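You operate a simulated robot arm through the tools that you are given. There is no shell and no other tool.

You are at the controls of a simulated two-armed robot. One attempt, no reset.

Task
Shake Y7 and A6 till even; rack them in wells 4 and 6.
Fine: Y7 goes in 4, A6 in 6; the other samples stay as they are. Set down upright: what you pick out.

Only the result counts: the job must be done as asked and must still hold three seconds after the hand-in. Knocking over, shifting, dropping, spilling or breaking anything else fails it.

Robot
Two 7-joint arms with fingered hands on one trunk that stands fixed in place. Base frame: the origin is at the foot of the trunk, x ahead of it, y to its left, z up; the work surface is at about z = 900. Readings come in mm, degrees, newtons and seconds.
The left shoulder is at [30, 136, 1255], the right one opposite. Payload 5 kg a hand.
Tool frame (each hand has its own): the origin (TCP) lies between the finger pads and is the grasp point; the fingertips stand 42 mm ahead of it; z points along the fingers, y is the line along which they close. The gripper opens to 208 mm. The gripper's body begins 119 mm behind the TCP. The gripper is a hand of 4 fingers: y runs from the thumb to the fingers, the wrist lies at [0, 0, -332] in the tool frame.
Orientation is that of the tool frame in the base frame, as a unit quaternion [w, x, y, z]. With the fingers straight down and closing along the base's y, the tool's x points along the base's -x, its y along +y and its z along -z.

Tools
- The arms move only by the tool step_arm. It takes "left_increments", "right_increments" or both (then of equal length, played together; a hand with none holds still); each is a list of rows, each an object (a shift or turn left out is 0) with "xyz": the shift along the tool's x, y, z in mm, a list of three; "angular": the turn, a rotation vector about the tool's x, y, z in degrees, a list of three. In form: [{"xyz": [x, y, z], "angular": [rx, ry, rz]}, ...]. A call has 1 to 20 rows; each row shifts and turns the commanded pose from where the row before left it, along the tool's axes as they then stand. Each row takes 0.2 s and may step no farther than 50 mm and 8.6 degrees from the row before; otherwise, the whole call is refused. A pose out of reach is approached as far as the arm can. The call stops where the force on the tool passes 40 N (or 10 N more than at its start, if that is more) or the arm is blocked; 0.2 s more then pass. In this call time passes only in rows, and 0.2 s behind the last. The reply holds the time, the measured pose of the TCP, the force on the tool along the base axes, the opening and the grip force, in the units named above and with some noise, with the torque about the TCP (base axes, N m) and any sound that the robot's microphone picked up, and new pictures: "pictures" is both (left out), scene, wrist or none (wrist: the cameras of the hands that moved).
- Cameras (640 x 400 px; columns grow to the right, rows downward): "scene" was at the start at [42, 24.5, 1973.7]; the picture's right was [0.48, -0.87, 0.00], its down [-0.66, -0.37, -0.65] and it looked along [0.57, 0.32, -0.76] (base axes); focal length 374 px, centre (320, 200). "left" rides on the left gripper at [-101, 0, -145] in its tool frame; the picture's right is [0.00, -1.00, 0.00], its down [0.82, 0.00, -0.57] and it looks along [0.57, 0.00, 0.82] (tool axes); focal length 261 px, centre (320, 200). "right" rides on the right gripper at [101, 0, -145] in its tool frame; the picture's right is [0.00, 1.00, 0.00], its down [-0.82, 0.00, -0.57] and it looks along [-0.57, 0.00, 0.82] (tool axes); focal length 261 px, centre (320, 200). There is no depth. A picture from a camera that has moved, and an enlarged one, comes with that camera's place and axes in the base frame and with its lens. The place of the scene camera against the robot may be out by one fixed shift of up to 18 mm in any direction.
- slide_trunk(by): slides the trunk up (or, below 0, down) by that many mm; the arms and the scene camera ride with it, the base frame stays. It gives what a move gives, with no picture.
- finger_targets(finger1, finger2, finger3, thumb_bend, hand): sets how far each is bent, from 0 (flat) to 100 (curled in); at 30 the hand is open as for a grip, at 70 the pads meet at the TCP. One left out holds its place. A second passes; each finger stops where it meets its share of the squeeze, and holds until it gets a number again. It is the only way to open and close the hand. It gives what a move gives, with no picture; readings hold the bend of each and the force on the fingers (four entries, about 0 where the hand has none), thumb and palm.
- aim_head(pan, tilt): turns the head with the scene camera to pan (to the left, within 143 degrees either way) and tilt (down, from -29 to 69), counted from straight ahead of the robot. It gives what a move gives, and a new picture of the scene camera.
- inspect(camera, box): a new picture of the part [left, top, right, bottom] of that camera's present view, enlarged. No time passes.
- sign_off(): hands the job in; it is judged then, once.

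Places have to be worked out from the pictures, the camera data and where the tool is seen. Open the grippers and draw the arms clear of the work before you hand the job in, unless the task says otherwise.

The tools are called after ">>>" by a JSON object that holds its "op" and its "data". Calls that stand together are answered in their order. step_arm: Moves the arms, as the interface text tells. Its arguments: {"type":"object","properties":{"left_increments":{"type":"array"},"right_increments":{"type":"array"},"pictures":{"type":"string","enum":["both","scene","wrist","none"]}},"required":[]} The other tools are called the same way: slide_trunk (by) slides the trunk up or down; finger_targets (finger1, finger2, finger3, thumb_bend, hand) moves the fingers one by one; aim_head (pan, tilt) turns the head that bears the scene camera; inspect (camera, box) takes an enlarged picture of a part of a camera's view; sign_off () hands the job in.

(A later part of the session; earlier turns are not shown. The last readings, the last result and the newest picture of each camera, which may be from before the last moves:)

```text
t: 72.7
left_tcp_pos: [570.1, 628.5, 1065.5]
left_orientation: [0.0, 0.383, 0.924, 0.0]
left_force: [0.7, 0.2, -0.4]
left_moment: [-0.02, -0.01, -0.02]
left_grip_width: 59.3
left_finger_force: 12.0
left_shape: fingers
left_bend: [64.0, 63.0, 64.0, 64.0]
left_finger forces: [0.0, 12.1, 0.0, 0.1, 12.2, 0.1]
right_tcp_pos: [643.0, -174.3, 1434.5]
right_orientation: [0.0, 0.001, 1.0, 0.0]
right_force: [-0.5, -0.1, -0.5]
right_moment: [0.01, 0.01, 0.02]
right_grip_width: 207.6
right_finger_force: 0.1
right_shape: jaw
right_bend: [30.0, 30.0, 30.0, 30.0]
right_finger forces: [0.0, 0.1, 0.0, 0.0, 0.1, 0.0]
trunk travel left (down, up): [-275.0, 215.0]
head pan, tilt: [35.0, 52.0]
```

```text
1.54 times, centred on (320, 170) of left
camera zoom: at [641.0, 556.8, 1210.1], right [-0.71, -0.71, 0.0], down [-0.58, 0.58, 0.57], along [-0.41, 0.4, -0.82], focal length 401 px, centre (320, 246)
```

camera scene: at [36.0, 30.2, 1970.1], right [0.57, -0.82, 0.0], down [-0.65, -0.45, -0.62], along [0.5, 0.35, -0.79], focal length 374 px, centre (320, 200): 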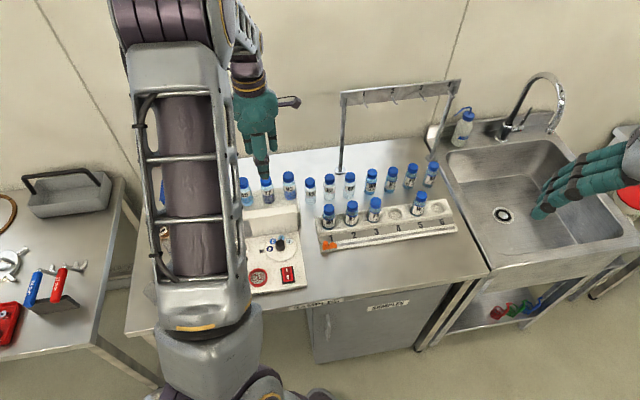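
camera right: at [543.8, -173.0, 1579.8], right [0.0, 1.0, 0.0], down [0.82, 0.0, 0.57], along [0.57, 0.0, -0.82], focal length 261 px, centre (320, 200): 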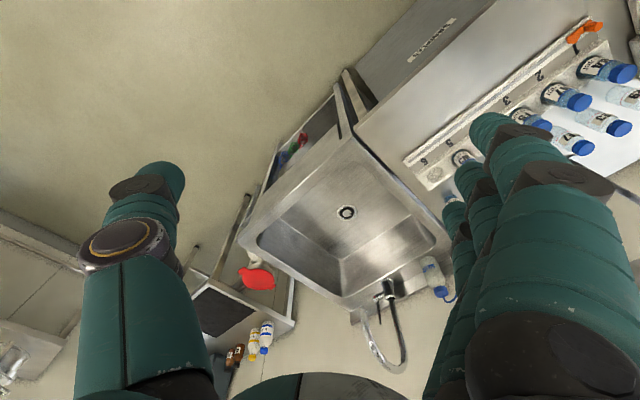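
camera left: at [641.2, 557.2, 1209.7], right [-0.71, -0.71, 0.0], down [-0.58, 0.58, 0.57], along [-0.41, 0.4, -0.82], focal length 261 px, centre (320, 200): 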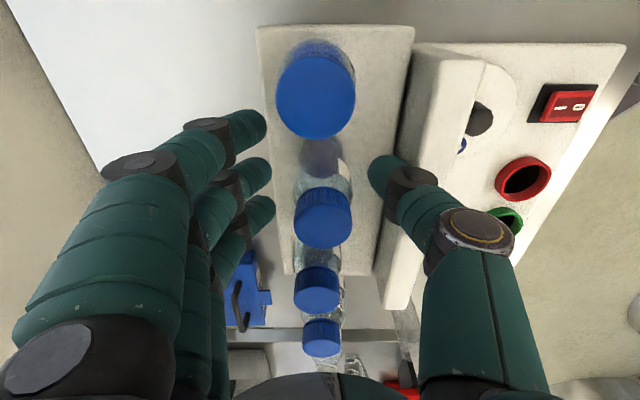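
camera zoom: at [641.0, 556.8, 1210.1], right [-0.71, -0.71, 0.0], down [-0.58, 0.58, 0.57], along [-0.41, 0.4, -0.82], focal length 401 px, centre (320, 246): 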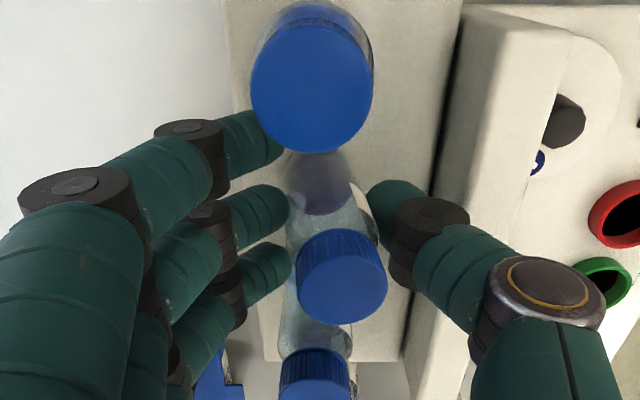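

>>> {"op": "finger_targets", "data": {"hand": "left", "thumb_bend": 69}}

>>> {"op": "inspect", "data": {"camera": "left", "box": [160, 40, 480, 300]}}

```text
t: 73.7
left_tcp_pos: [569.7, 627.8, 1066.1]
left_orientation: [0.0, 0.383, 0.924, 0.0]
left_force: [-0.2, 1.0, -0.2]
left_moment: [0.03, -0.01, 0.03]
left_grip_width: 56.3
left_finger_force: 14.2
left_shape: fingers
left_bend: [64.0, 62.0, 64.0, 66.0]
left_finger forces: [0.0, 14.1, 0.1, 0.1, 14.4, 0.0]
right_tcp_pos: [641.9, -173.5, 1435.0]
right_orientation: [0.0, 0.0, 1.0, 0.0]
right_force: [0.5, -0.6, 0.3]
right_moment: [0.03, 0.01, -0.03]
right_grip_width: 207.9
right_finger_force: 0.0
right_shape: jaw
right_bend: [30.0, 30.0, 30.0, 30.0]
right_finger forces: [0.0, 0.0, 0.1, 0.0, 0.0, 0.0]
trunk travel left (down, up): [-275.0, 215.0]
head pan, tilt: [35.0, 52.0]
```

```text
1.54 times, centred on (320, 170) of left
camera zoom: at [641.0, 556.8, 1210.1], right [-0.71, -0.71, 0.0], down [-0.58, 0.58, 0.57], along [-0.41, 0.4, -0.82], focal length 401 px, centre (320, 246)
```

zoom: 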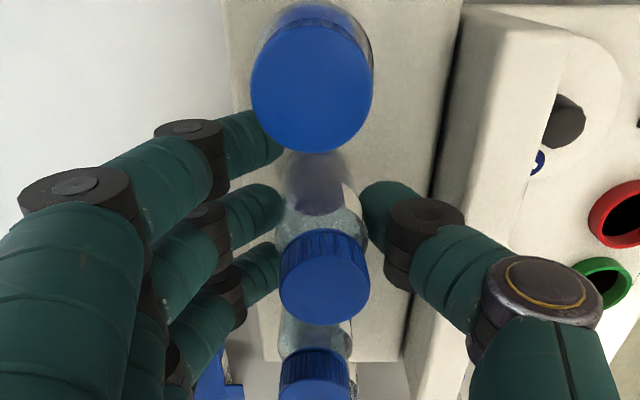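

Y7 is upright and held at 14 N. I lift it slowly and check.

>>> {"op": "step_arm", "data": {"left_increments": [{"xyz": [0, 0, -5]}, {"xyz": [0, 0, -10]}, {"xyz": [0, 0, -20]}, {"xyz": [0, 0, -30]}, {"xyz": [0, 0, -30]}]}}

>>> {"op": "inspect", "data": {"camera": "left", "box": [160, 40, 480, 300]}}

>>> {"op": "inspect", "data": {"camera": "scene", "box": [230, 100, 310, 220]}}

```text
t: 74.9
left_tcp_pos: [568.5, 627.6, 1159.3]
left_orientation: [0.0, 0.384, 0.923, 0.0]
left_force: [-1.3, -0.6, -0.6]
left_moment: [0.06, -0.01, 0.01]
left_grip_width: 56.2
left_finger_force: 13.9
left_shape: fingers
left_bend: [64.0, 62.0, 64.0, 66.0]
left_finger forces: [0.1, 14.2, 0.1, 0.1, 14.4, 0.1]
right_tcp_pos: [643.1, -174.8, 1434.8]
right_orientation: [0.001, 0.001, 1.0, 0.0]
right_force: [0.1, -0.9, 0.5]
right_moment: [0.05, -0.02, 0.01]
right_grip_width: 207.8
right_finger_force: 0.0
right_shape: jaw
right_bend: [30.0, 30.0, 30.0, 30.0]
right_finger forces: [0.1, 0.1, 0.0, 0.0, 0.1, 0.0]
trunk travel left (down, up): [-275.0, 215.0]
head pan, tilt: [35.0, 52.0]
camera scene: at [35.1, 29.1, 1970.2], right [0.57, -0.82, 0.0], down [-0.65, -0.45, -0.62], along [0.5, 0.35, -0.79], focal length 374 px, centre (320, 200)
camera left: at [639.7, 557.1, 1305.3], right [-0.71, -0.71, 0.0], down [-0.58, 0.58, 0.57], along [-0.41, 0.4, -0.82], focal length 261 px, centre (320, 200)
```

scene: 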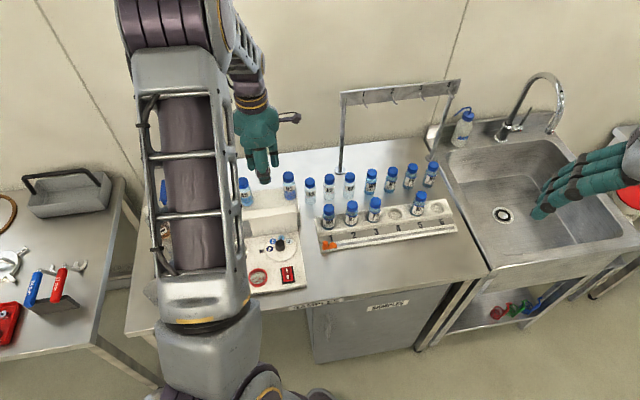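
left: 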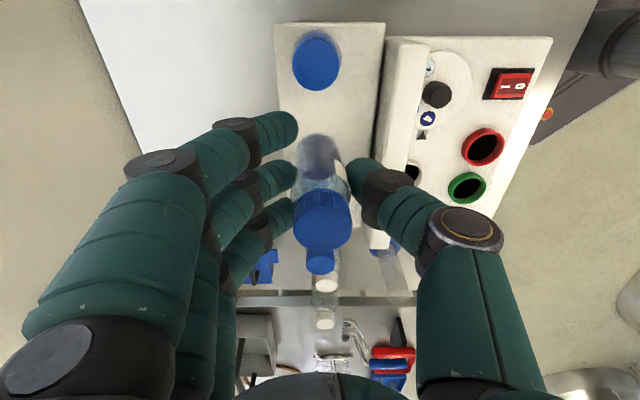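

```text
1.54 times, centred on (320, 170) of left
camera zoom: at [639.7, 557.1, 1305.3], right [-0.71, -0.71, 0.0], down [-0.58, 0.58, 0.57], along [-0.41, 0.4, -0.82], focal length 401 px, centre (320, 246)
```

zoom: 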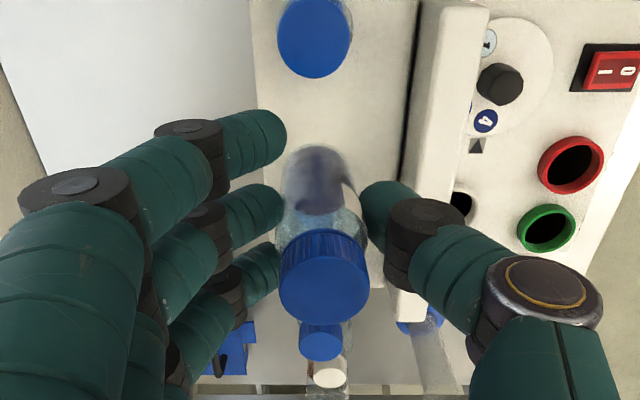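

```text
3.33 times, centred on (270, 160) of scene
camera zoom: at [35.1, 29.1, 1970.2], right [0.57, -0.82, 0.0], down [-0.65, -0.45, -0.62], along [0.5, 0.35, -0.79], focal length 1246 px, centre (487, 333)
```

zoom: 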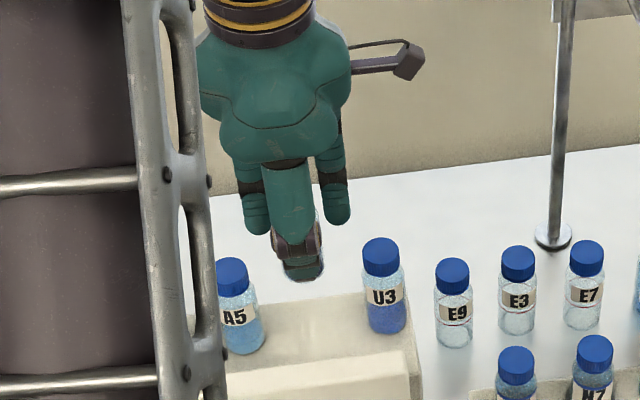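

Y7 hangs upright in the hand, its bottom ~88 mm below the TCP. I carry it over the wall to above the red socket at (346.5,495).

>>> {"op": "step_arm", "data": {"left_increments": [{"xyz": [0, 0, -20]}, {"xyz": [10.4, -41.8, 0]}, {"xyz": [10.4, -41.8, 0]}, {"xyz": [10.4, -41.8, 0]}, {"xyz": [10.4, -41.8, 0]}, {"xyz": [10.4, -41.8, 0]}, {"xyz": [10.4, -41.8, 0]}]}}

>>> {"op": "inspect", "data": {"camera": "left", "box": [160, 40, 480, 300]}}

>>> {"op": "inspect", "data": {"camera": "scene", "box": [190, 160, 330, 310]}}

```text
t: 76.5
left_tcp_pos: [346.2, 493.9, 1180.7]
left_orientation: [0.001, 0.383, 0.924, 0.0]
left_force: [-1.1, -0.4, -1.3]
left_moment: [0.06, -0.12, 0.0]
left_grip_width: 55.5
left_finger_force: 14.3
left_shape: fingers
left_bend: [64.0, 62.0, 64.0, 66.0]
left_finger forces: [0.1, 14.0, 0.0, 0.0, 14.2, 0.0]
right_tcp_pos: [639.3, -174.1, 1436.4]
right_orientation: [0.001, 0.0, 1.0, 0.0]
right_force: [-0.9, -0.5, 0.7]
right_moment: [0.09, -0.15, 0.03]
right_grip_width: 207.8
right_finger_force: 0.1
right_shape: jaw
right_bend: [30.0, 30.0, 30.0, 30.0]
right_finger forces: [0.0, 0.0, 0.1, 0.0, 0.1, 0.0]
trunk travel left (down, up): [-275.0, 215.0]
head pan, tilt: [35.0, 52.0]
camera scene: at [32.6, 28.9, 1970.3], right [0.57, -0.82, 0.0], down [-0.64, -0.45, -0.62], along [0.51, 0.35, -0.79], focal length 374 px, centre (320, 200)
camera left: at [416.9, 422.5, 1326.3], right [-0.71, -0.71, 0.0], down [-0.58, 0.58, 0.57], along [-0.4, 0.4, -0.82], focal length 261 px, centre (320, 200)
```

scene: 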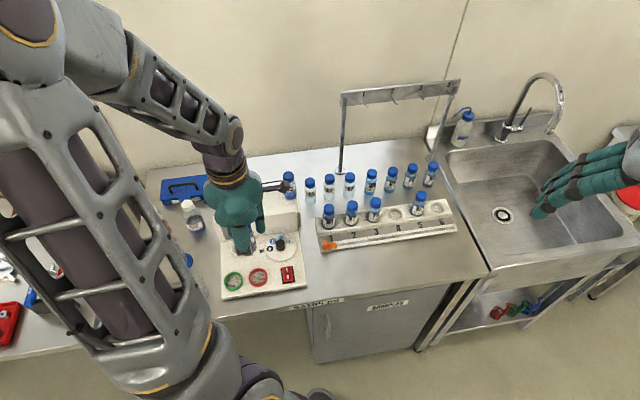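
left: 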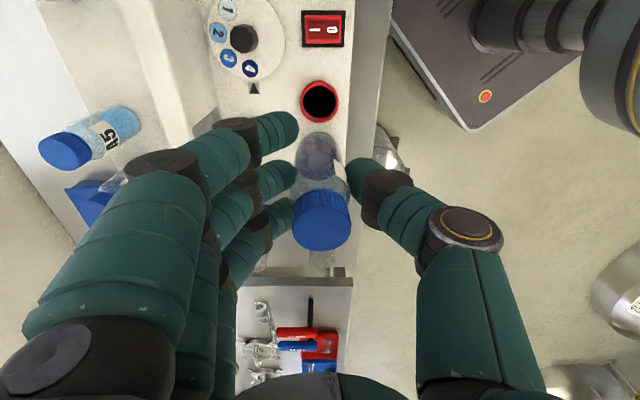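

```text
1.54 times, centred on (320, 170) of left
camera zoom: at [416.9, 422.5, 1326.3], right [-0.71, -0.71, 0.0], down [-0.58, 0.58, 0.57], along [-0.4, 0.4, -0.82], focal length 401 px, centre (320, 246)
```

zoom: 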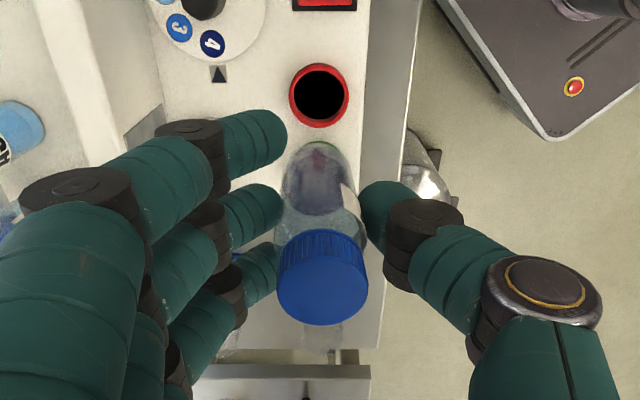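

```text
2.67 times, centred on (260, 235) of scene
camera zoom: at [32.6, 28.9, 1970.3], right [0.57, -0.82, 0.0], down [-0.64, -0.45, -0.62], along [0.51, 0.35, -0.79], focal length 997 px, centre (480, 107)
```

zoom: 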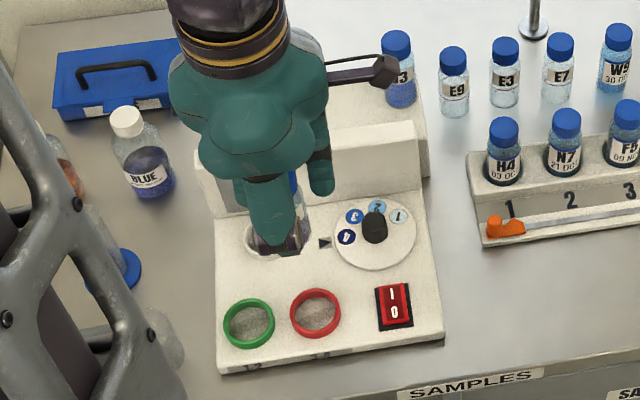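

Vial sits over the red socket (predicted and measured centres agree within ~1 mm). I lower to just above the ring.

>>> {"op": "step_arm", "data": {"left_increments": [{"xyz": [0, 0, 40]}, {"xyz": [0, 0, 40]}, {"xyz": [0, 0, 40]}, {"xyz": [0, 0, 32]}]}}

>>> {"op": "inspect", "data": {"camera": "left", "box": [160, 40, 480, 300]}}

>>> {"op": "inspect", "data": {"camera": "scene", "box": [210, 210, 310, 310]}}

```text
t: 77.5
left_tcp_pos: [349.8, 495.8, 1028.2]
left_orientation: [-0.001, 0.383, 0.924, 0.0]
left_force: [0.2, 0.0, -1.2]
left_moment: [-0.06, 0.04, 0.03]
left_grip_width: 55.5
left_finger_force: 14.1
left_shape: fingers
left_bend: [64.0, 62.0, 64.0, 66.0]
left_finger forces: [0.0, 13.7, 0.1, 0.1, 14.0, 0.0]
right_tcp_pos: [643.6, -172.2, 1435.4]
right_orientation: [0.0, 0.0, 1.0, 0.0]
right_force: [-0.6, 0.4, 0.8]
right_moment: [-0.05, 0.07, -0.03]
right_grip_width: 207.9
right_finger_force: 0.1
right_shape: jaw
right_bend: [30.0, 30.0, 30.0, 30.0]
right_finger forces: [0.1, 0.1, 0.0, 0.0, 0.0, 0.0]
trunk travel left (down, up): [-275.0, 215.0]
head pan, tilt: [35.0, 52.0]
camera scene: at [36.6, 30.7, 1970.1], right [0.57, -0.82, 0.0], down [-0.65, -0.45, -0.61], along [0.5, 0.35, -0.79], focal length 374 px, centre (320, 200)
camera left: at [421.7, 425.3, 1172.8], right [-0.71, -0.71, 0.0], down [-0.58, 0.58, 0.57], along [-0.4, 0.4, -0.82], focal length 261 px, centre (320, 200)
```

scene: 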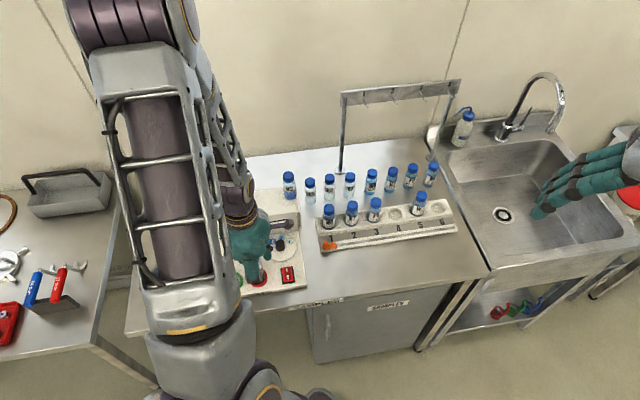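
left: 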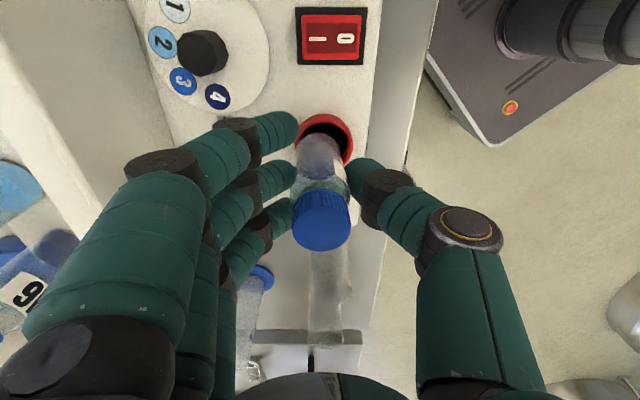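

```text
1.54 times, centred on (320, 170) of left
camera zoom: at [421.7, 425.3, 1172.8], right [-0.71, -0.71, 0.0], down [-0.58, 0.58, 0.57], along [-0.4, 0.4, -0.82], focal length 401 px, centre (320, 246)
```

zoom: 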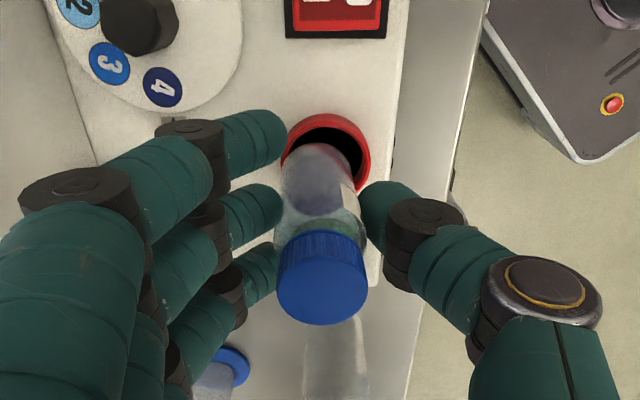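

```text
4.00 times, centred on (260, 260) of scene
camera zoom: at [36.6, 30.7, 1970.1], right [0.57, -0.82, 0.0], down [-0.65, -0.45, -0.61], along [0.5, 0.35, -0.79], focal length 1495 px, centre (560, -40)
```

zoom: 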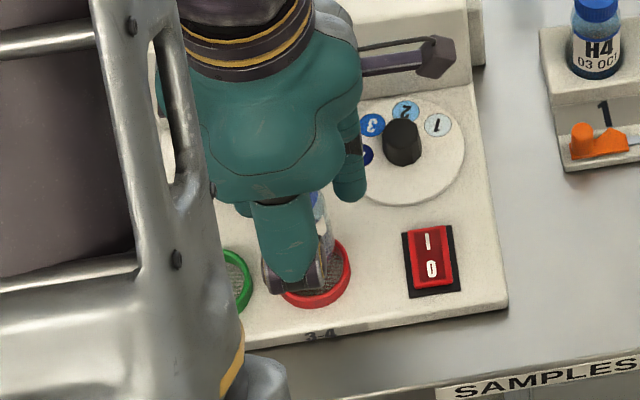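

Close up, the ring's centre is ~3 mm toward the thumb side of the vial. I correct and lower 14 mm, then check again.

>>> {"op": "step_arm", "data": {"left_increments": [{"xyz": [-1.5, -3.2, 0]}, {"xyz": [0, 0, 7]}, {"xyz": [0, 0, 7]}], "pictures": "none"}}

>>> {"op": "inspect", "data": {"camera": "left", "box": [240, 80, 400, 200]}}

>>> {"op": "inspect", "data": {"camera": "scene", "box": [230, 240, 300, 300]}}

```text
t: 78.3
left_tcp_pos: [346.7, 491.0, 1015.0]
left_orientation: [0.0, 0.384, 0.924, 0.0]
left_force: [0.2, 0.2, -1.0]
left_moment: [0.0, 0.03, -0.04]
left_grip_width: 55.6
left_finger_force: 13.9
left_shape: fingers
left_bend: [64.0, 62.0, 64.0, 66.0]
left_finger forces: [0.1, 13.8, 0.0, 0.1, 14.0, 0.1]
right_tcp_pos: [642.8, -174.1, 1434.3]
right_orientation: [0.0, -0.001, 1.0, 0.0]
right_force: [0.5, 0.5, 0.4]
right_moment: [0.0, 0.06, -0.01]
right_grip_width: 207.8
right_finger_force: 0.0
right_shape: jaw
right_bend: [30.0, 30.0, 30.0, 30.0]
right_finger forces: [0.0, 0.0, 0.1, 0.1, 0.0, 0.0]
trunk travel left (down, up): [-275.0, 215.0]
head pan, tilt: [35.0, 52.0]
```

```text
3.33 times, centred on (320, 140) of left
camera zoom: at [418.0, 421.3, 1160.0], right [-0.71, -0.71, 0.0], down [-0.58, 0.58, 0.57], along [-0.41, 0.4, -0.82], focal length 869 px, centre (320, 400)
```

zoom: 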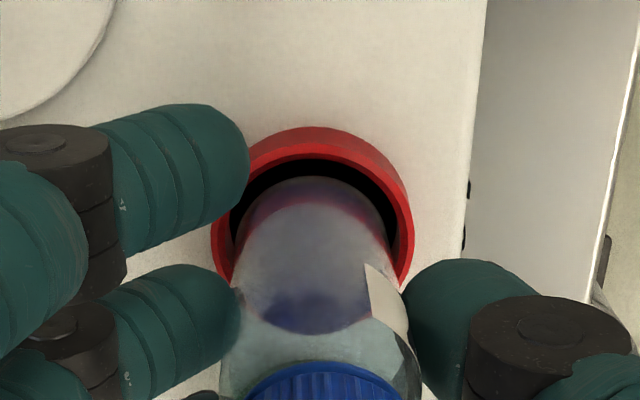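

```text
6.67 times, centred on (265, 270) of scene
camera zoom: at [35.9, 29.9, 1970.2], right [0.57, -0.82, 0.0], down [-0.65, -0.45, -0.62], along [0.5, 0.35, -0.79], focal length 2492 px, centre (687, -267)
```

zoom: 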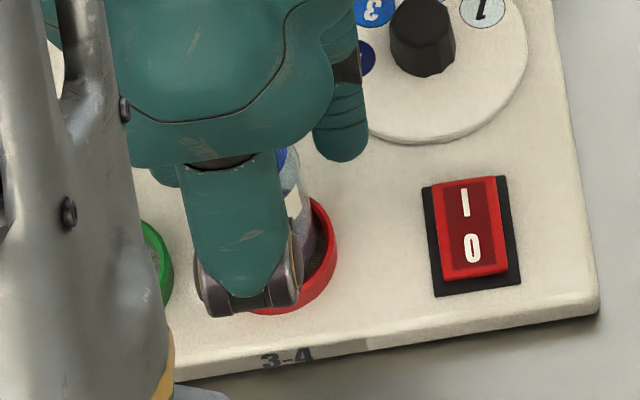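

Vial and ring are concentric now. I lower in small steps watching the vertical force.

>>> {"op": "step_arm", "data": {"left_increments": [{"xyz": [0, 0, 4]}, {"xyz": [0, 0, 4]}, {"xyz": [0, 0, 4]}, {"xyz": [0, 0, 4]}], "pictures": "none"}}

>>> {"op": "inspect", "data": {"camera": "left", "box": [240, 80, 400, 200]}}

```text
t: 79.3
left_tcp_pos: [344.3, 492.2, 998.5]
left_orientation: [0.001, 0.383, 0.924, 0.001]
left_force: [0.5, 1.3, 23.3]
left_moment: [0.1, -0.04, -0.04]
left_grip_width: 54.3
left_finger_force: 17.7
left_shape: fingers
left_bend: [64.0, 61.0, 64.0, 67.0]
left_finger forces: [0.1, 18.1, 0.1, 0.0, 16.9, 0.0]
right_tcp_pos: [642.6, -175.4, 1435.7]
right_orientation: [0.0, 0.001, 1.0, 0.001]
right_force: [-0.6, 0.1, -1.1]
right_moment: [0.05, -0.01, 0.03]
right_grip_width: 207.9
right_finger_force: 0.0
right_shape: jaw
right_bend: [30.0, 30.0, 30.0, 30.0]
right_finger forces: [0.0, 0.0, 0.0, 0.0, 0.0, 0.1]
trunk travel left (down, up): [-275.0, 215.0]
head pan, tilt: [35.0, 52.0]
```

```text
3.33 times, centred on (320, 140) of left
camera zoom: at [416.5, 420.7, 1144.5], right [-0.71, -0.71, 0.0], down [-0.58, 0.58, 0.57], along [-0.4, 0.41, -0.82], focal length 869 px, centre (320, 400)
```

zoom: 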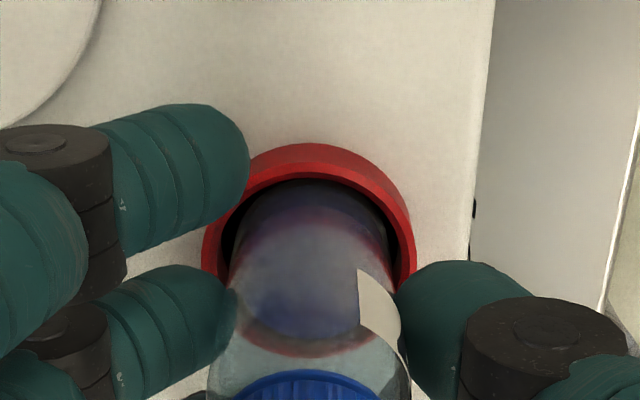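

Contact at 23 N at TCP z≈998 — consistent with the vial's base on the socket floor. I ease up 1.5 mm and loosen slightly, keeping the vial caged, to check how it sits.

>>> {"op": "step_arm", "data": {"left_increments": [{"xyz": [0, 0, -1.5]}], "pictures": "none"}}

>>> {"op": "finger_targets", "data": {"hand": "left", "finger2": 62, "thumb_bend": 62}}

>>> {"op": "inspect", "data": {"camera": "left", "box": [220, 80, 420, 240]}}

>>> {"op": "inspect", "data": {"camera": "scene", "box": [230, 220, 300, 300]}}

```text
t: 79.7
left_tcp_pos: [345.8, 492.4, 999.9]
left_orientation: [0.0, 0.383, 0.924, 0.001]
left_force: [3.2, 1.5, 12.4]
left_moment: [0.16, -0.2, -0.03]
left_grip_width: 54.4
left_finger_force: 16.5
left_shape: fingers
left_bend: [64.0, 61.0, 64.0, 67.0]
left_finger forces: [0.1, 18.0, 0.0, 0.0, 14.7, 0.1]
right_tcp_pos: [644.0, -174.2, 1434.8]
right_orientation: [0.0, 0.0, 1.0, 0.0]
right_force: [-0.2, 0.4, -0.7]
right_moment: [-0.01, -0.04, -0.01]
right_grip_width: 207.9
right_finger_force: 0.1
right_shape: jaw
right_bend: [30.0, 30.0, 30.0, 30.0]
right_finger forces: [0.0, 0.1, 0.0, 0.0, 0.0, 0.0]
trunk travel left (down, up): [-275.0, 215.0]
head pan, tilt: [35.0, 52.0]
```

```text
t: 80.7
left_tcp_pos: [344.7, 491.7, 998.6]
left_orientation: [0.0, 0.384, 0.923, 0.0]
left_force: [-0.1, -0.2, 1.0]
left_moment: [0.0, 0.01, 0.04]
left_grip_width: 57.8
left_finger_force: 0.3
left_shape: fingers
left_bend: [64.0, 62.0, 64.0, 62.0]
left_finger forces: [0.0, 0.3, 0.0, 0.0, 0.4, 0.0]
right_tcp_pos: [643.1, -173.9, 1434.9]
right_orientation: [0.0, 0.001, 1.0, 0.0]
right_force: [0.0, -0.3, 0.0]
right_moment: [0.01, -0.02, -0.02]
right_grip_width: 208.1
right_finger_force: 0.1
right_shape: jaw
right_bend: [30.0, 30.0, 30.0, 30.0]
right_finger forces: [0.1, 0.1, 0.0, 0.0, 0.1, 0.0]
trunk travel left (down, up): [-275.0, 215.0]
head pan, tilt: [35.0, 52.0]
```

```text
2.50 times, centred on (320, 160) of left
camera zoom: at [416.2, 420.9, 1144.6], right [-0.71, -0.71, 0.0], down [-0.58, 0.58, 0.57], along [-0.41, 0.4, -0.82], focal length 652 px, centre (320, 300)
```

zoom: 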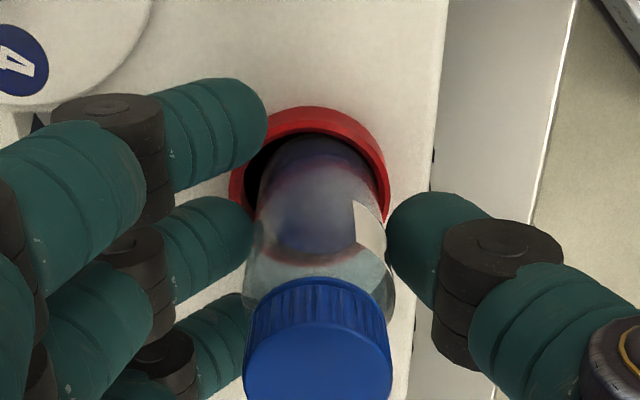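

```text
5.00 times, centred on (265, 260) of scene
camera zoom: at [35.6, 29.7, 1970.2], right [0.57, -0.82, 0.0], down [-0.65, -0.45, -0.62], along [0.5, 0.35, -0.79], focal length 1869 px, centre (595, -100)
```

zoom: 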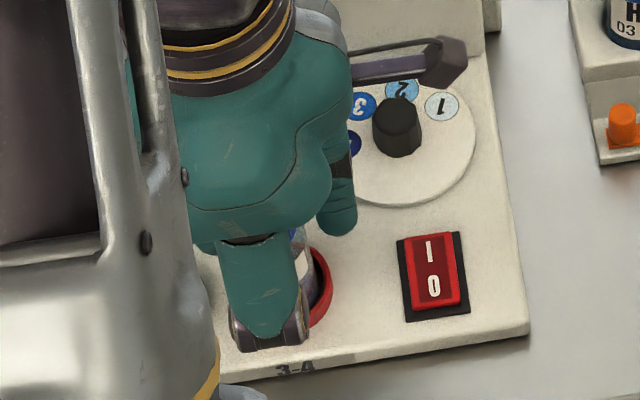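

The vial's base sits inside the red ring, standing upright. I open the hand fully around it and lift away.

>>> {"op": "finger_targets", "data": {"hand": "left", "finger1": 55, "finger2": 55, "finger3": 55, "thumb_bend": 55}}

>>> {"op": "step_arm", "data": {"left_increments": [{"xyz": [0, 0, -20]}, {"xyz": [0, 0, -40]}, {"xyz": [0, 0, -45]}, {"xyz": [0, 0, -45]}]}}

>>> {"op": "inspect", "data": {"camera": "left", "box": [220, 40, 420, 200]}}

>>> {"op": "inspect", "data": {"camera": "scene", "box": [220, 210, 310, 310]}}

```text
t: 81.7
left_tcp_pos: [345.2, 492.3, 999.5]
left_orientation: [-0.001, 0.383, 0.924, 0.0]
left_force: [-0.1, -0.5, -0.5]
left_moment: [0.06, -0.01, 0.01]
left_grip_width: 94.3
left_finger_force: 0.1
left_shape: fingers
left_bend: [55.0, 55.0, 55.0, 55.0]
left_finger forces: [0.1, 0.1, 0.1, 0.0, 0.0, 0.0]
right_tcp_pos: [641.9, -174.1, 1434.4]
right_orientation: [0.0, 0.0, 1.0, 0.001]
right_force: [0.3, 0.7, 0.1]
right_moment: [-0.01, 0.02, 0.0]
right_grip_width: 207.9
right_finger_force: 0.1
right_shape: jaw
right_bend: [30.0, 30.0, 30.0, 30.0]
right_finger forces: [0.0, 0.1, 0.1, 0.0, 0.0, 0.0]
trunk travel left (down, up): [-275.0, 215.0]
head pan, tilt: [35.0, 52.0]
```

```text
t: 82.7
left_tcp_pos: [340.1, 491.4, 1150.5]
left_orientation: [0.0, 0.384, 0.923, 0.0]
left_force: [-1.1, 0.0, -0.2]
left_moment: [0.03, -0.11, 0.0]
left_grip_width: 94.6
left_finger_force: 0.0
left_shape: fingers
left_bend: [55.0, 55.0, 55.0, 55.0]
left_finger forces: [0.1, 0.0, 0.0, 0.1, 0.0, 0.0]
right_tcp_pos: [640.5, -174.4, 1437.0]
right_orientation: [0.001, 0.0, 1.0, 0.001]
right_force: [-1.1, 0.0, 0.8]
right_moment: [0.09, -0.17, 0.01]
right_grip_width: 207.9
right_finger_force: 0.1
right_shape: jaw
right_bend: [30.0, 30.0, 30.0, 30.0]
right_finger forces: [0.0, 0.0, 0.1, 0.1, 0.0, 0.0]
trunk travel left (down, up): [-275.0, 215.0]
head pan, tilt: [35.0, 52.0]
camera scene: at [32.6, 29.2, 1970.3], right [0.57, -0.82, 0.0], down [-0.64, -0.45, -0.62], along [0.51, 0.35, -0.79], focal length 374 px, centre (320, 200)
camera left: at [412.0, 420.5, 1295.3], right [-0.71, -0.71, 0.0], down [-0.58, 0.58, 0.57], along [-0.41, 0.4, -0.82], focal length 261 px, centre (320, 200)
```

scene: 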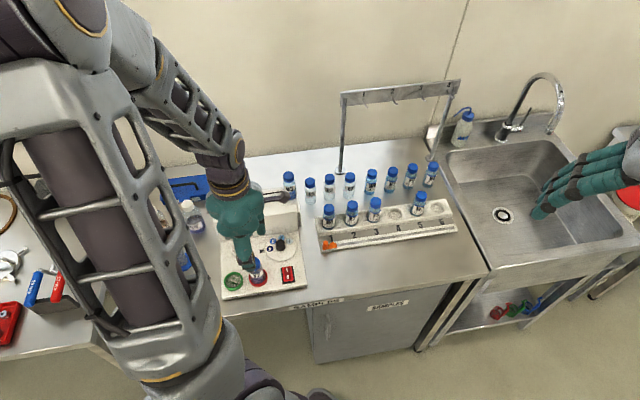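
left: 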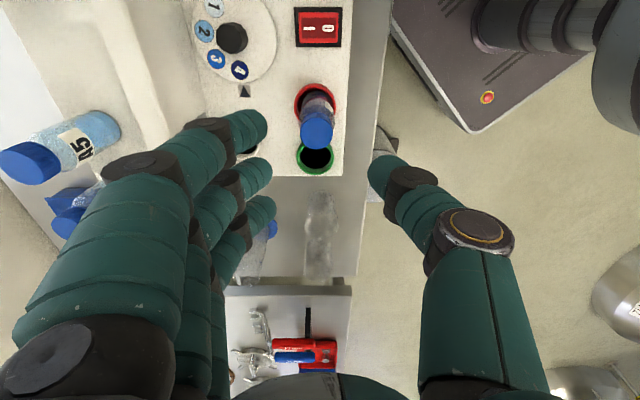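

```text
2.50 times, centred on (320, 120) of left
camera zoom: at [412.0, 420.5, 1295.3], right [-0.71, -0.71, 0.0], down [-0.58, 0.58, 0.57], along [-0.41, 0.4, -0.82], focal length 652 px, centre (320, 400)
```

zoom: 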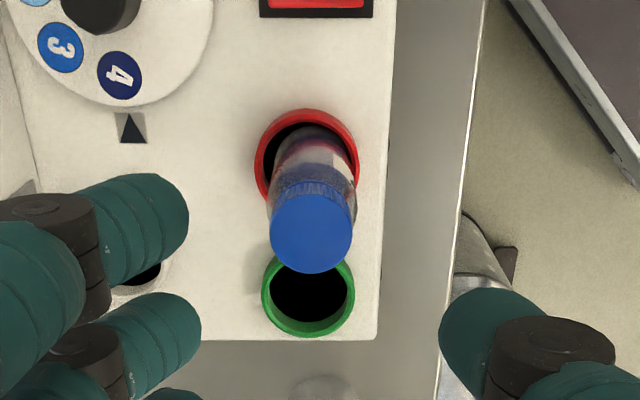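

```text
4.00 times, centred on (265, 260) of scene
camera zoom: at [32.6, 29.2, 1970.3], right [0.57, -0.82, 0.0], down [-0.64, -0.45, -0.62], along [0.51, 0.35, -0.79], focal length 1495 px, centre (540, -40)
```

zoom: 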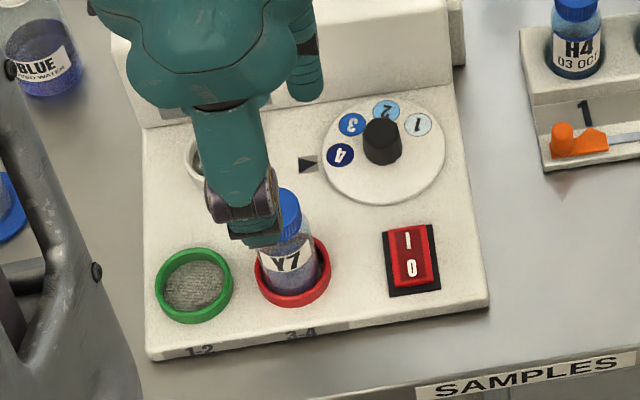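

Y7 stands upright in the red socket. Next the switch: I pinch thumb and middle finger into a pusher, curl the side fingers, and move over the "I" end at about (418,439).

>>> {"op": "finger_targets", "data": {"hand": "left", "finger1": 100, "finger2": 70, "finger3": 100, "thumb_bend": 70}}

>>> {"op": "step_arm", "data": {"left_increments": [{"xyz": [-44.5, 6.9, 0]}, {"xyz": [-44.5, 6.9, 0]}, {"xyz": [0, 0, 40]}, {"xyz": [0, 0, 40]}, {"xyz": [0, 0, 40]}]}}

>>> {"op": "inspect", "data": {"camera": "left", "box": [160, 40, 480, 300]}}

>>> {"op": "inspect", "data": {"camera": "scene", "box": [220, 210, 310, 310]}}

```text
t: 83.7
left_tcp_pos: [343.2, 491.1, 1149.4]
left_orientation: [-0.001, 0.384, 0.924, 0.0]
left_force: [-0.4, 0.3, 1.1]
left_moment: [-0.02, 0.01, 0.01]
left_grip_width: 71.5
left_finger_force: 0.0
left_shape: fingers
left_bend: [100.0, 70.0, 100.0, 70.0]
left_finger forces: [0.1, 0.1, 0.1, 0.0, 0.1, 0.1]
right_tcp_pos: [643.1, -174.1, 1435.0]
right_orientation: [0.001, 0.0, 1.0, -0.001]
right_force: [0.1, 0.8, 0.9]
right_moment: [0.0, -0.05, 0.0]
right_grip_width: 207.8
right_finger_force: 0.0
right_shape: jaw
right_bend: [30.0, 30.0, 30.0, 30.0]
right_finger forces: [0.1, 0.0, 0.0, 0.0, 0.1, 0.0]
trunk travel left (down, up): [-275.0, 215.0]
head pan, tilt: [35.0, 52.0]
```

```text
t: 84.9
left_tcp_pos: [418.2, 438.3, 1027.7]
left_orientation: [0.0, 0.384, 0.924, 0.001]
left_force: [0.5, 0.9, 0.7]
left_moment: [-0.06, 0.09, 0.03]
left_grip_width: 71.2
left_finger_force: 0.2
left_shape: fingers
left_bend: [100.0, 70.0, 100.0, 70.0]
left_finger forces: [0.0, 0.1, 0.0, 0.0, 0.0, 0.0]
right_tcp_pos: [644.4, -172.1, 1434.0]
right_orientation: [-0.001, 0.0, 1.0, 0.0]
right_force: [0.4, -0.4, -0.2]
right_moment: [-0.06, 0.08, -0.03]
right_grip_width: 208.0
right_finger_force: 0.0
right_shape: jaw
right_bend: [30.0, 30.0, 30.0, 30.0]
right_finger forces: [0.0, 0.0, 0.0, 0.0, 0.0, 0.0]
trunk travel left (down, up): [-275.0, 215.0]
head pan, tilt: [35.0, 52.0]
camera scene: at [37.2, 30.9, 1970.1], right [0.57, -0.82, 0.0], down [-0.65, -0.45, -0.61], along [0.5, 0.35, -0.79], focal length 374 px, centre (320, 200)
camera left: at [489.4, 366.8, 1172.5], right [-0.7, -0.71, 0.0], down [-0.58, 0.58, 0.57], along [-0.41, 0.4, -0.82], focal length 261 px, centre (320, 200)
```

scene: 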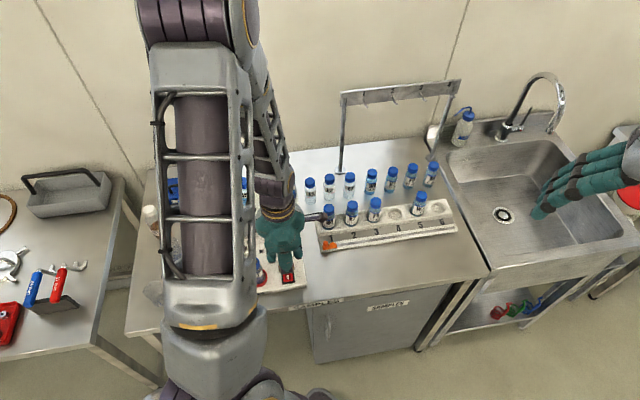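
left: 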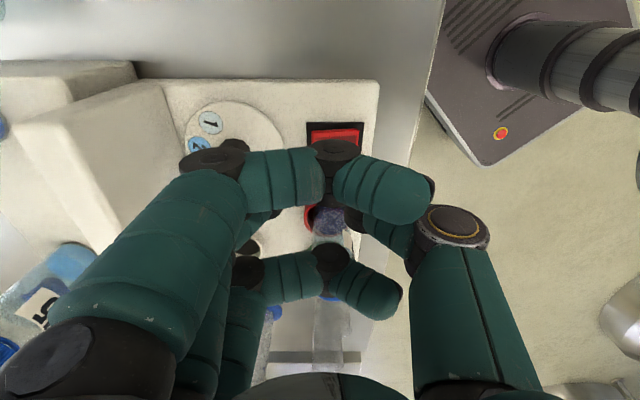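

```text
1.54 times, centred on (320, 170) of left
camera zoom: at [489.4, 366.8, 1172.5], right [-0.7, -0.71, 0.0], down [-0.58, 0.58, 0.57], along [-0.41, 0.4, -0.82], focal length 401 px, centre (320, 246)
```

zoom: 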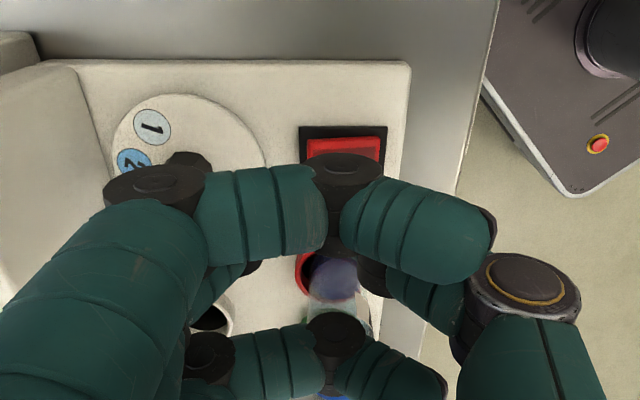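

```text
4.00 times, centred on (265, 260) of scene
camera zoom: at [37.2, 30.9, 1970.1], right [0.57, -0.82, 0.0], down [-0.65, -0.45, -0.61], along [0.5, 0.35, -0.79], focal length 1495 px, centre (540, -40)
```

zoom: 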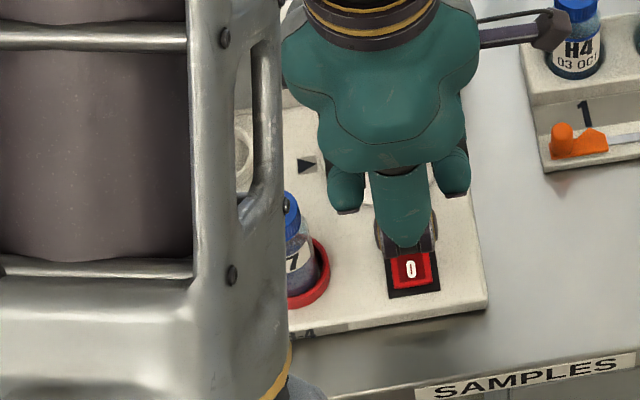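

The pusher is above the "I" end. I lower in small steps until the rocker gives.

>>> {"op": "step_arm", "data": {"left_increments": [{"xyz": [0, 0, 20]}, {"xyz": [0, 0, 12]}, {"xyz": [0, 0, 6]}], "pictures": "none"}}

>>> {"op": "inspect", "data": {"camera": "scene", "box": [260, 240, 310, 300]}}

```text
t: 85.7
left_tcp_pos: [417.4, 439.0, 990.6]
left_orientation: [0.0, 0.384, 0.923, 0.0]
left_force: [0.3, -0.7, -0.4]
left_moment: [-0.01, -0.01, -0.01]
left_grip_width: 71.6
left_finger_force: 0.1
left_shape: fingers
left_bend: [100.0, 70.0, 100.0, 70.0]
left_finger forces: [0.0, 0.0, 0.0, 0.0, 0.1, 0.1]
right_tcp_pos: [642.4, -174.6, 1435.4]
right_orientation: [0.0, 0.0, 1.0, 0.0]
right_force: [-1.0, -0.5, -0.4]
right_moment: [-0.02, 0.03, -0.01]
right_grip_width: 207.8
right_finger_force: 0.1
right_shape: jaw
right_bend: [30.0, 30.0, 30.0, 30.0]
right_finger forces: [0.0, 0.0, 0.1, 0.1, 0.1, 0.0]
trunk travel left (down, up): [-275.0, 215.0]
head pan, tilt: [35.0, 52.0]
```

```text
6.67 times, centred on (285, 270) of scene
camera zoom: at [35.7, 29.6, 1970.2], right [0.57, -0.82, 0.0], down [-0.65, -0.45, -0.62], along [0.5, 0.35, -0.79], focal length 2492 px, centre (553, -267)
```

zoom: 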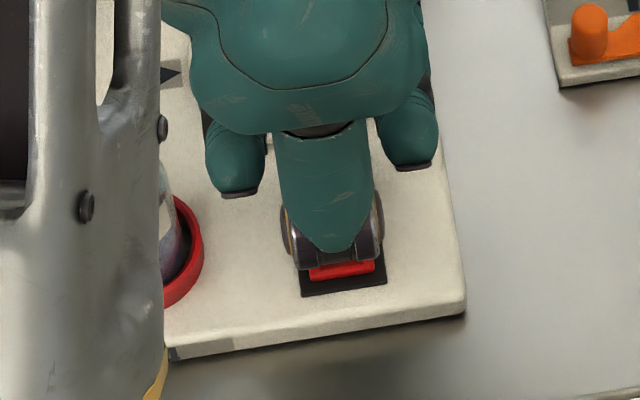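

>>> {"op": "step_arm", "data": {"left_increments": [{"xyz": [0, 0, 4]}, {"xyz": [0, 0, 3]}, {"xyz": [0, 0, 3]}, {"xyz": [0, 0, 3]}], "pictures": "none"}}

```text
t: 86.7
left_tcp_pos: [418.0, 438.2, 979.3]
left_orientation: [0.001, 0.383, 0.924, 0.0]
left_force: [0.4, 0.1, -0.7]
left_moment: [0.02, 0.03, 0.01]
left_grip_width: 71.5
left_finger_force: 0.1
left_shape: fingers
left_bend: [100.0, 70.0, 100.0, 70.0]
left_finger forces: [0.0, 0.0, 0.0, 0.1, 0.0, 0.1]
right_tcp_pos: [643.7, -172.1, 1434.3]
right_orientation: [0.0, 0.0, 1.0, 0.0]
right_force: [-0.4, -1.2, 0.4]
right_moment: [-0.03, 0.04, 0.0]
right_grip_width: 207.8
right_finger_force: 0.2
right_shape: jaw
right_bend: [30.0, 30.0, 30.0, 30.0]
right_finger forces: [0.1, 0.1, 0.0, 0.1, 0.0, 0.1]
trunk travel left (down, up): [-275.0, 215.0]
head pan, tilt: [35.0, 52.0]
```

>>> {"op": "step_arm", "data": {"left_increments": [{"xyz": [0, 0, 3]}, {"xyz": [0, 0, 3]}, {"xyz": [0, 0, 2]}, {"xyz": [0, 0, 2]}], "pictures": "none"}}

>>> {"op": "inspect", "data": {"camera": "scene", "box": [220, 200, 310, 300]}}

```text
t: 87.3
left_tcp_pos: [416.7, 437.2, 976.4]
left_orientation: [0.0, 0.384, 0.923, 0.0]
left_force: [-7.3, -4.9, 40.3]
left_moment: [-0.57, 0.72, -0.03]
left_grip_width: 70.2
left_finger_force: 21.6
left_shape: fingers
left_bend: [100.0, 69.0, 100.0, 71.0]
left_finger forces: [0.1, 3.7, 0.0, 0.1, 38.4, 0.1]
right_tcp_pos: [642.7, -175.3, 1435.5]
right_orientation: [0.0, 0.0, 1.0, 0.001]
right_force: [-0.6, 0.0, 0.9]
right_moment: [-0.03, 0.08, 0.0]
right_grip_width: 207.9
right_finger_force: 0.0
right_shape: jaw
right_bend: [30.0, 30.0, 30.0, 30.0]
right_finger forces: [0.0, 0.1, 0.0, 0.0, 0.1, 0.1]
trunk travel left (down, up): [-275.0, 215.0]
head pan, tilt: [35.0, 52.0]
stopped in row 2 (left hand): the force on the tool passed its limit at 45 N (the readings are from after the stop); the commanded pose is now the measured one
```

```text
4.00 times, centred on (265, 250) of scene
camera zoom: at [33.6, 28.0, 1970.7], right [0.57, -0.82, 0.0], down [-0.64, -0.45, -0.62], along [0.5, 0.35, -0.79], focal length 1495 px, centre (540, 0)
```

zoom: 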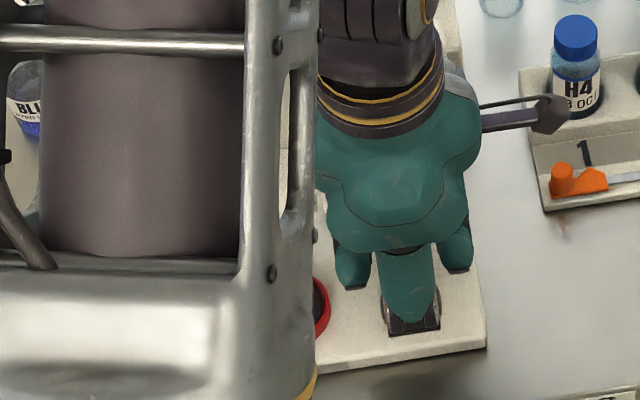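

I pressed with about 40 N. I lift to see whether the rocker flipped.

>>> {"op": "step_arm", "data": {"left_increments": [{"xyz": [0, 0, -20]}, {"xyz": [0, 0, -45]}, {"xyz": [20, 40, -20]}, {"xyz": [10, 40, -20]}], "pictures": "none"}}

>>> {"op": "inspect", "data": {"camera": "scene", "box": [220, 200, 310, 300]}}

>>> {"op": "inspect", "data": {"camera": "left", "box": [280, 0, 480, 160]}}

```text
t: 88.3
left_tcp_pos: [453.0, 515.2, 1081.1]
left_orientation: [0.0, 0.385, 0.923, -0.002]
left_force: [-0.3, -0.2, -0.2]
left_moment: [0.05, -0.03, 0.03]
left_grip_width: 71.6
left_finger_force: 0.0
left_shape: fingers
left_bend: [100.0, 70.0, 100.0, 70.0]
left_finger forces: [0.0, 0.0, 0.0, 0.0, 0.1, 0.0]
right_tcp_pos: [643.1, -174.4, 1435.1]
right_orientation: [0.0, 0.0, 1.0, 0.0]
right_force: [-0.2, 0.3, -0.5]
right_moment: [-0.02, -0.04, 0.01]
right_grip_width: 207.9
right_finger_force: 0.0
right_shape: jaw
right_bend: [30.0, 30.0, 30.0, 30.0]
right_finger forces: [0.1, 0.0, 0.1, 0.0, 0.1, 0.0]
trunk travel left (down, up): [-275.0, 215.0]
head pan, tilt: [35.0, 52.0]
```

```text
4.00 times, centred on (265, 250) of scene
camera zoom: at [35.4, 29.6, 1970.1], right [0.57, -0.82, 0.0], down [-0.65, -0.45, -0.62], along [0.5, 0.35, -0.79], focal length 1495 px, centre (540, 0)
```

zoom: 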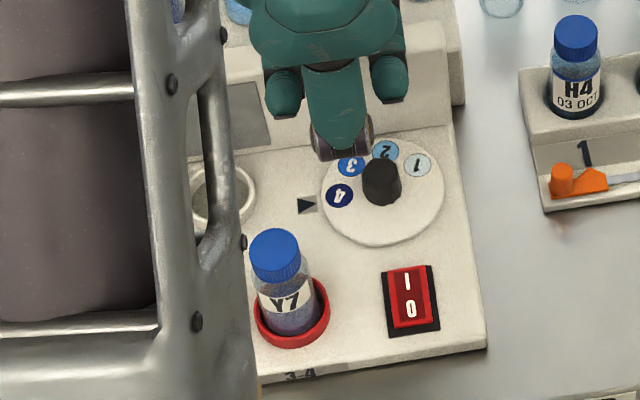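

```text
2.50 times, centred on (380, 80) of left
camera zoom: at [524.4, 444.4, 1225.7], right [-0.71, -0.71, 0.0], down [-0.58, 0.58, 0.57], along [-0.41, 0.4, -0.82], focal length 652 px, centre (170, 500)
```

zoom: 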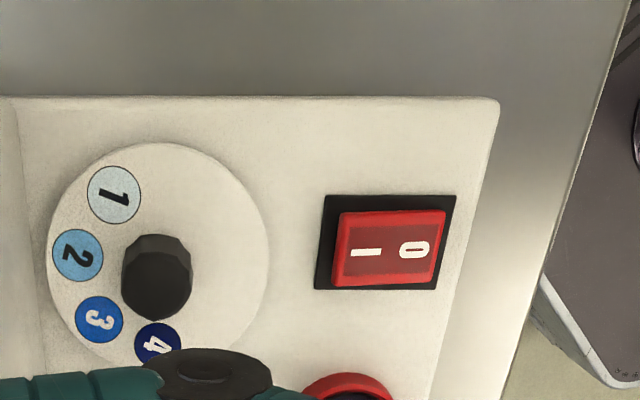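

>>> {"op": "inspect", "data": {"camera": "scene", "box": [310, 255, 335, 290]}}

>>> {"op": "inspect", "data": {"camera": "left", "box": [370, 50, 440, 95]}}

>>> {"op": "inspect", "data": {"camera": "scene", "box": [220, 205, 330, 290]}}

```text
11.43 times, centred on (322, 272) of scene
camera zoom: at [35.4, 29.6, 1970.1], right [0.57, -0.82, 0.0], down [-0.65, -0.45, -0.62], along [0.5, 0.35, -0.79], focal length 4272 px, centre (291, -629)
```

zoom: 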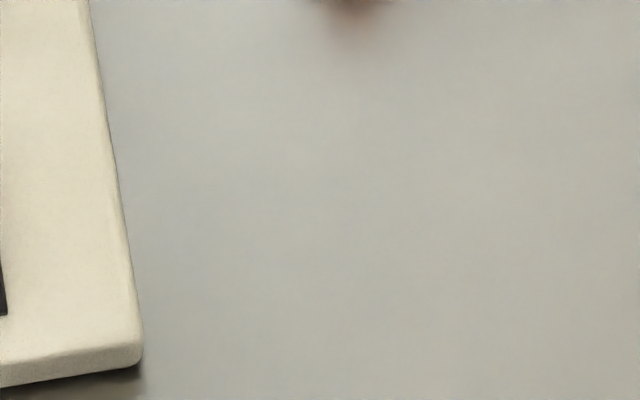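

```text
8.89 times, centred on (405, 72) of left
camera zoom: at [524.4, 444.4, 1225.7], right [-0.71, -0.71, 0.0], down [-0.58, 0.58, 0.57], along [-0.41, 0.4, -0.82], focal length 2317 px, centre (-436, 1333)
```

zoom: 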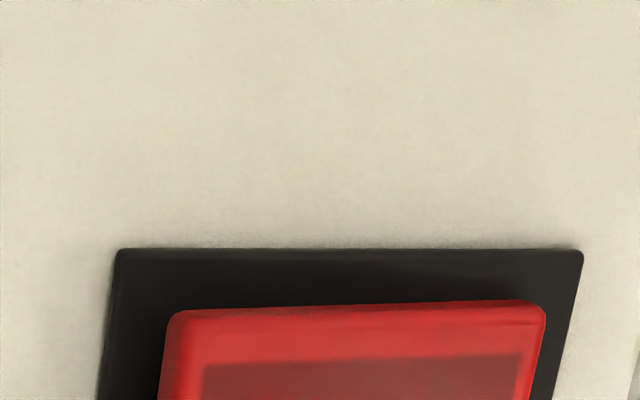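

```text
4.71 times, centred on (275, 248) of scene
camera zoom: at [35.4, 29.6, 1970.1], right [0.57, -0.82, 0.0], down [-0.65, -0.45, -0.62], along [0.5, 0.35, -0.79], focal length 1759 px, centre (532, -24)
```

zoom: 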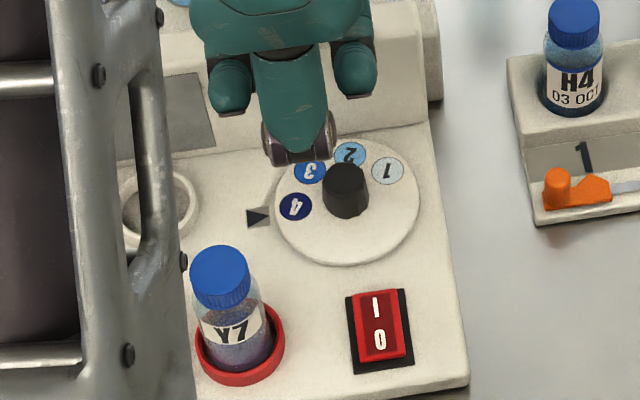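

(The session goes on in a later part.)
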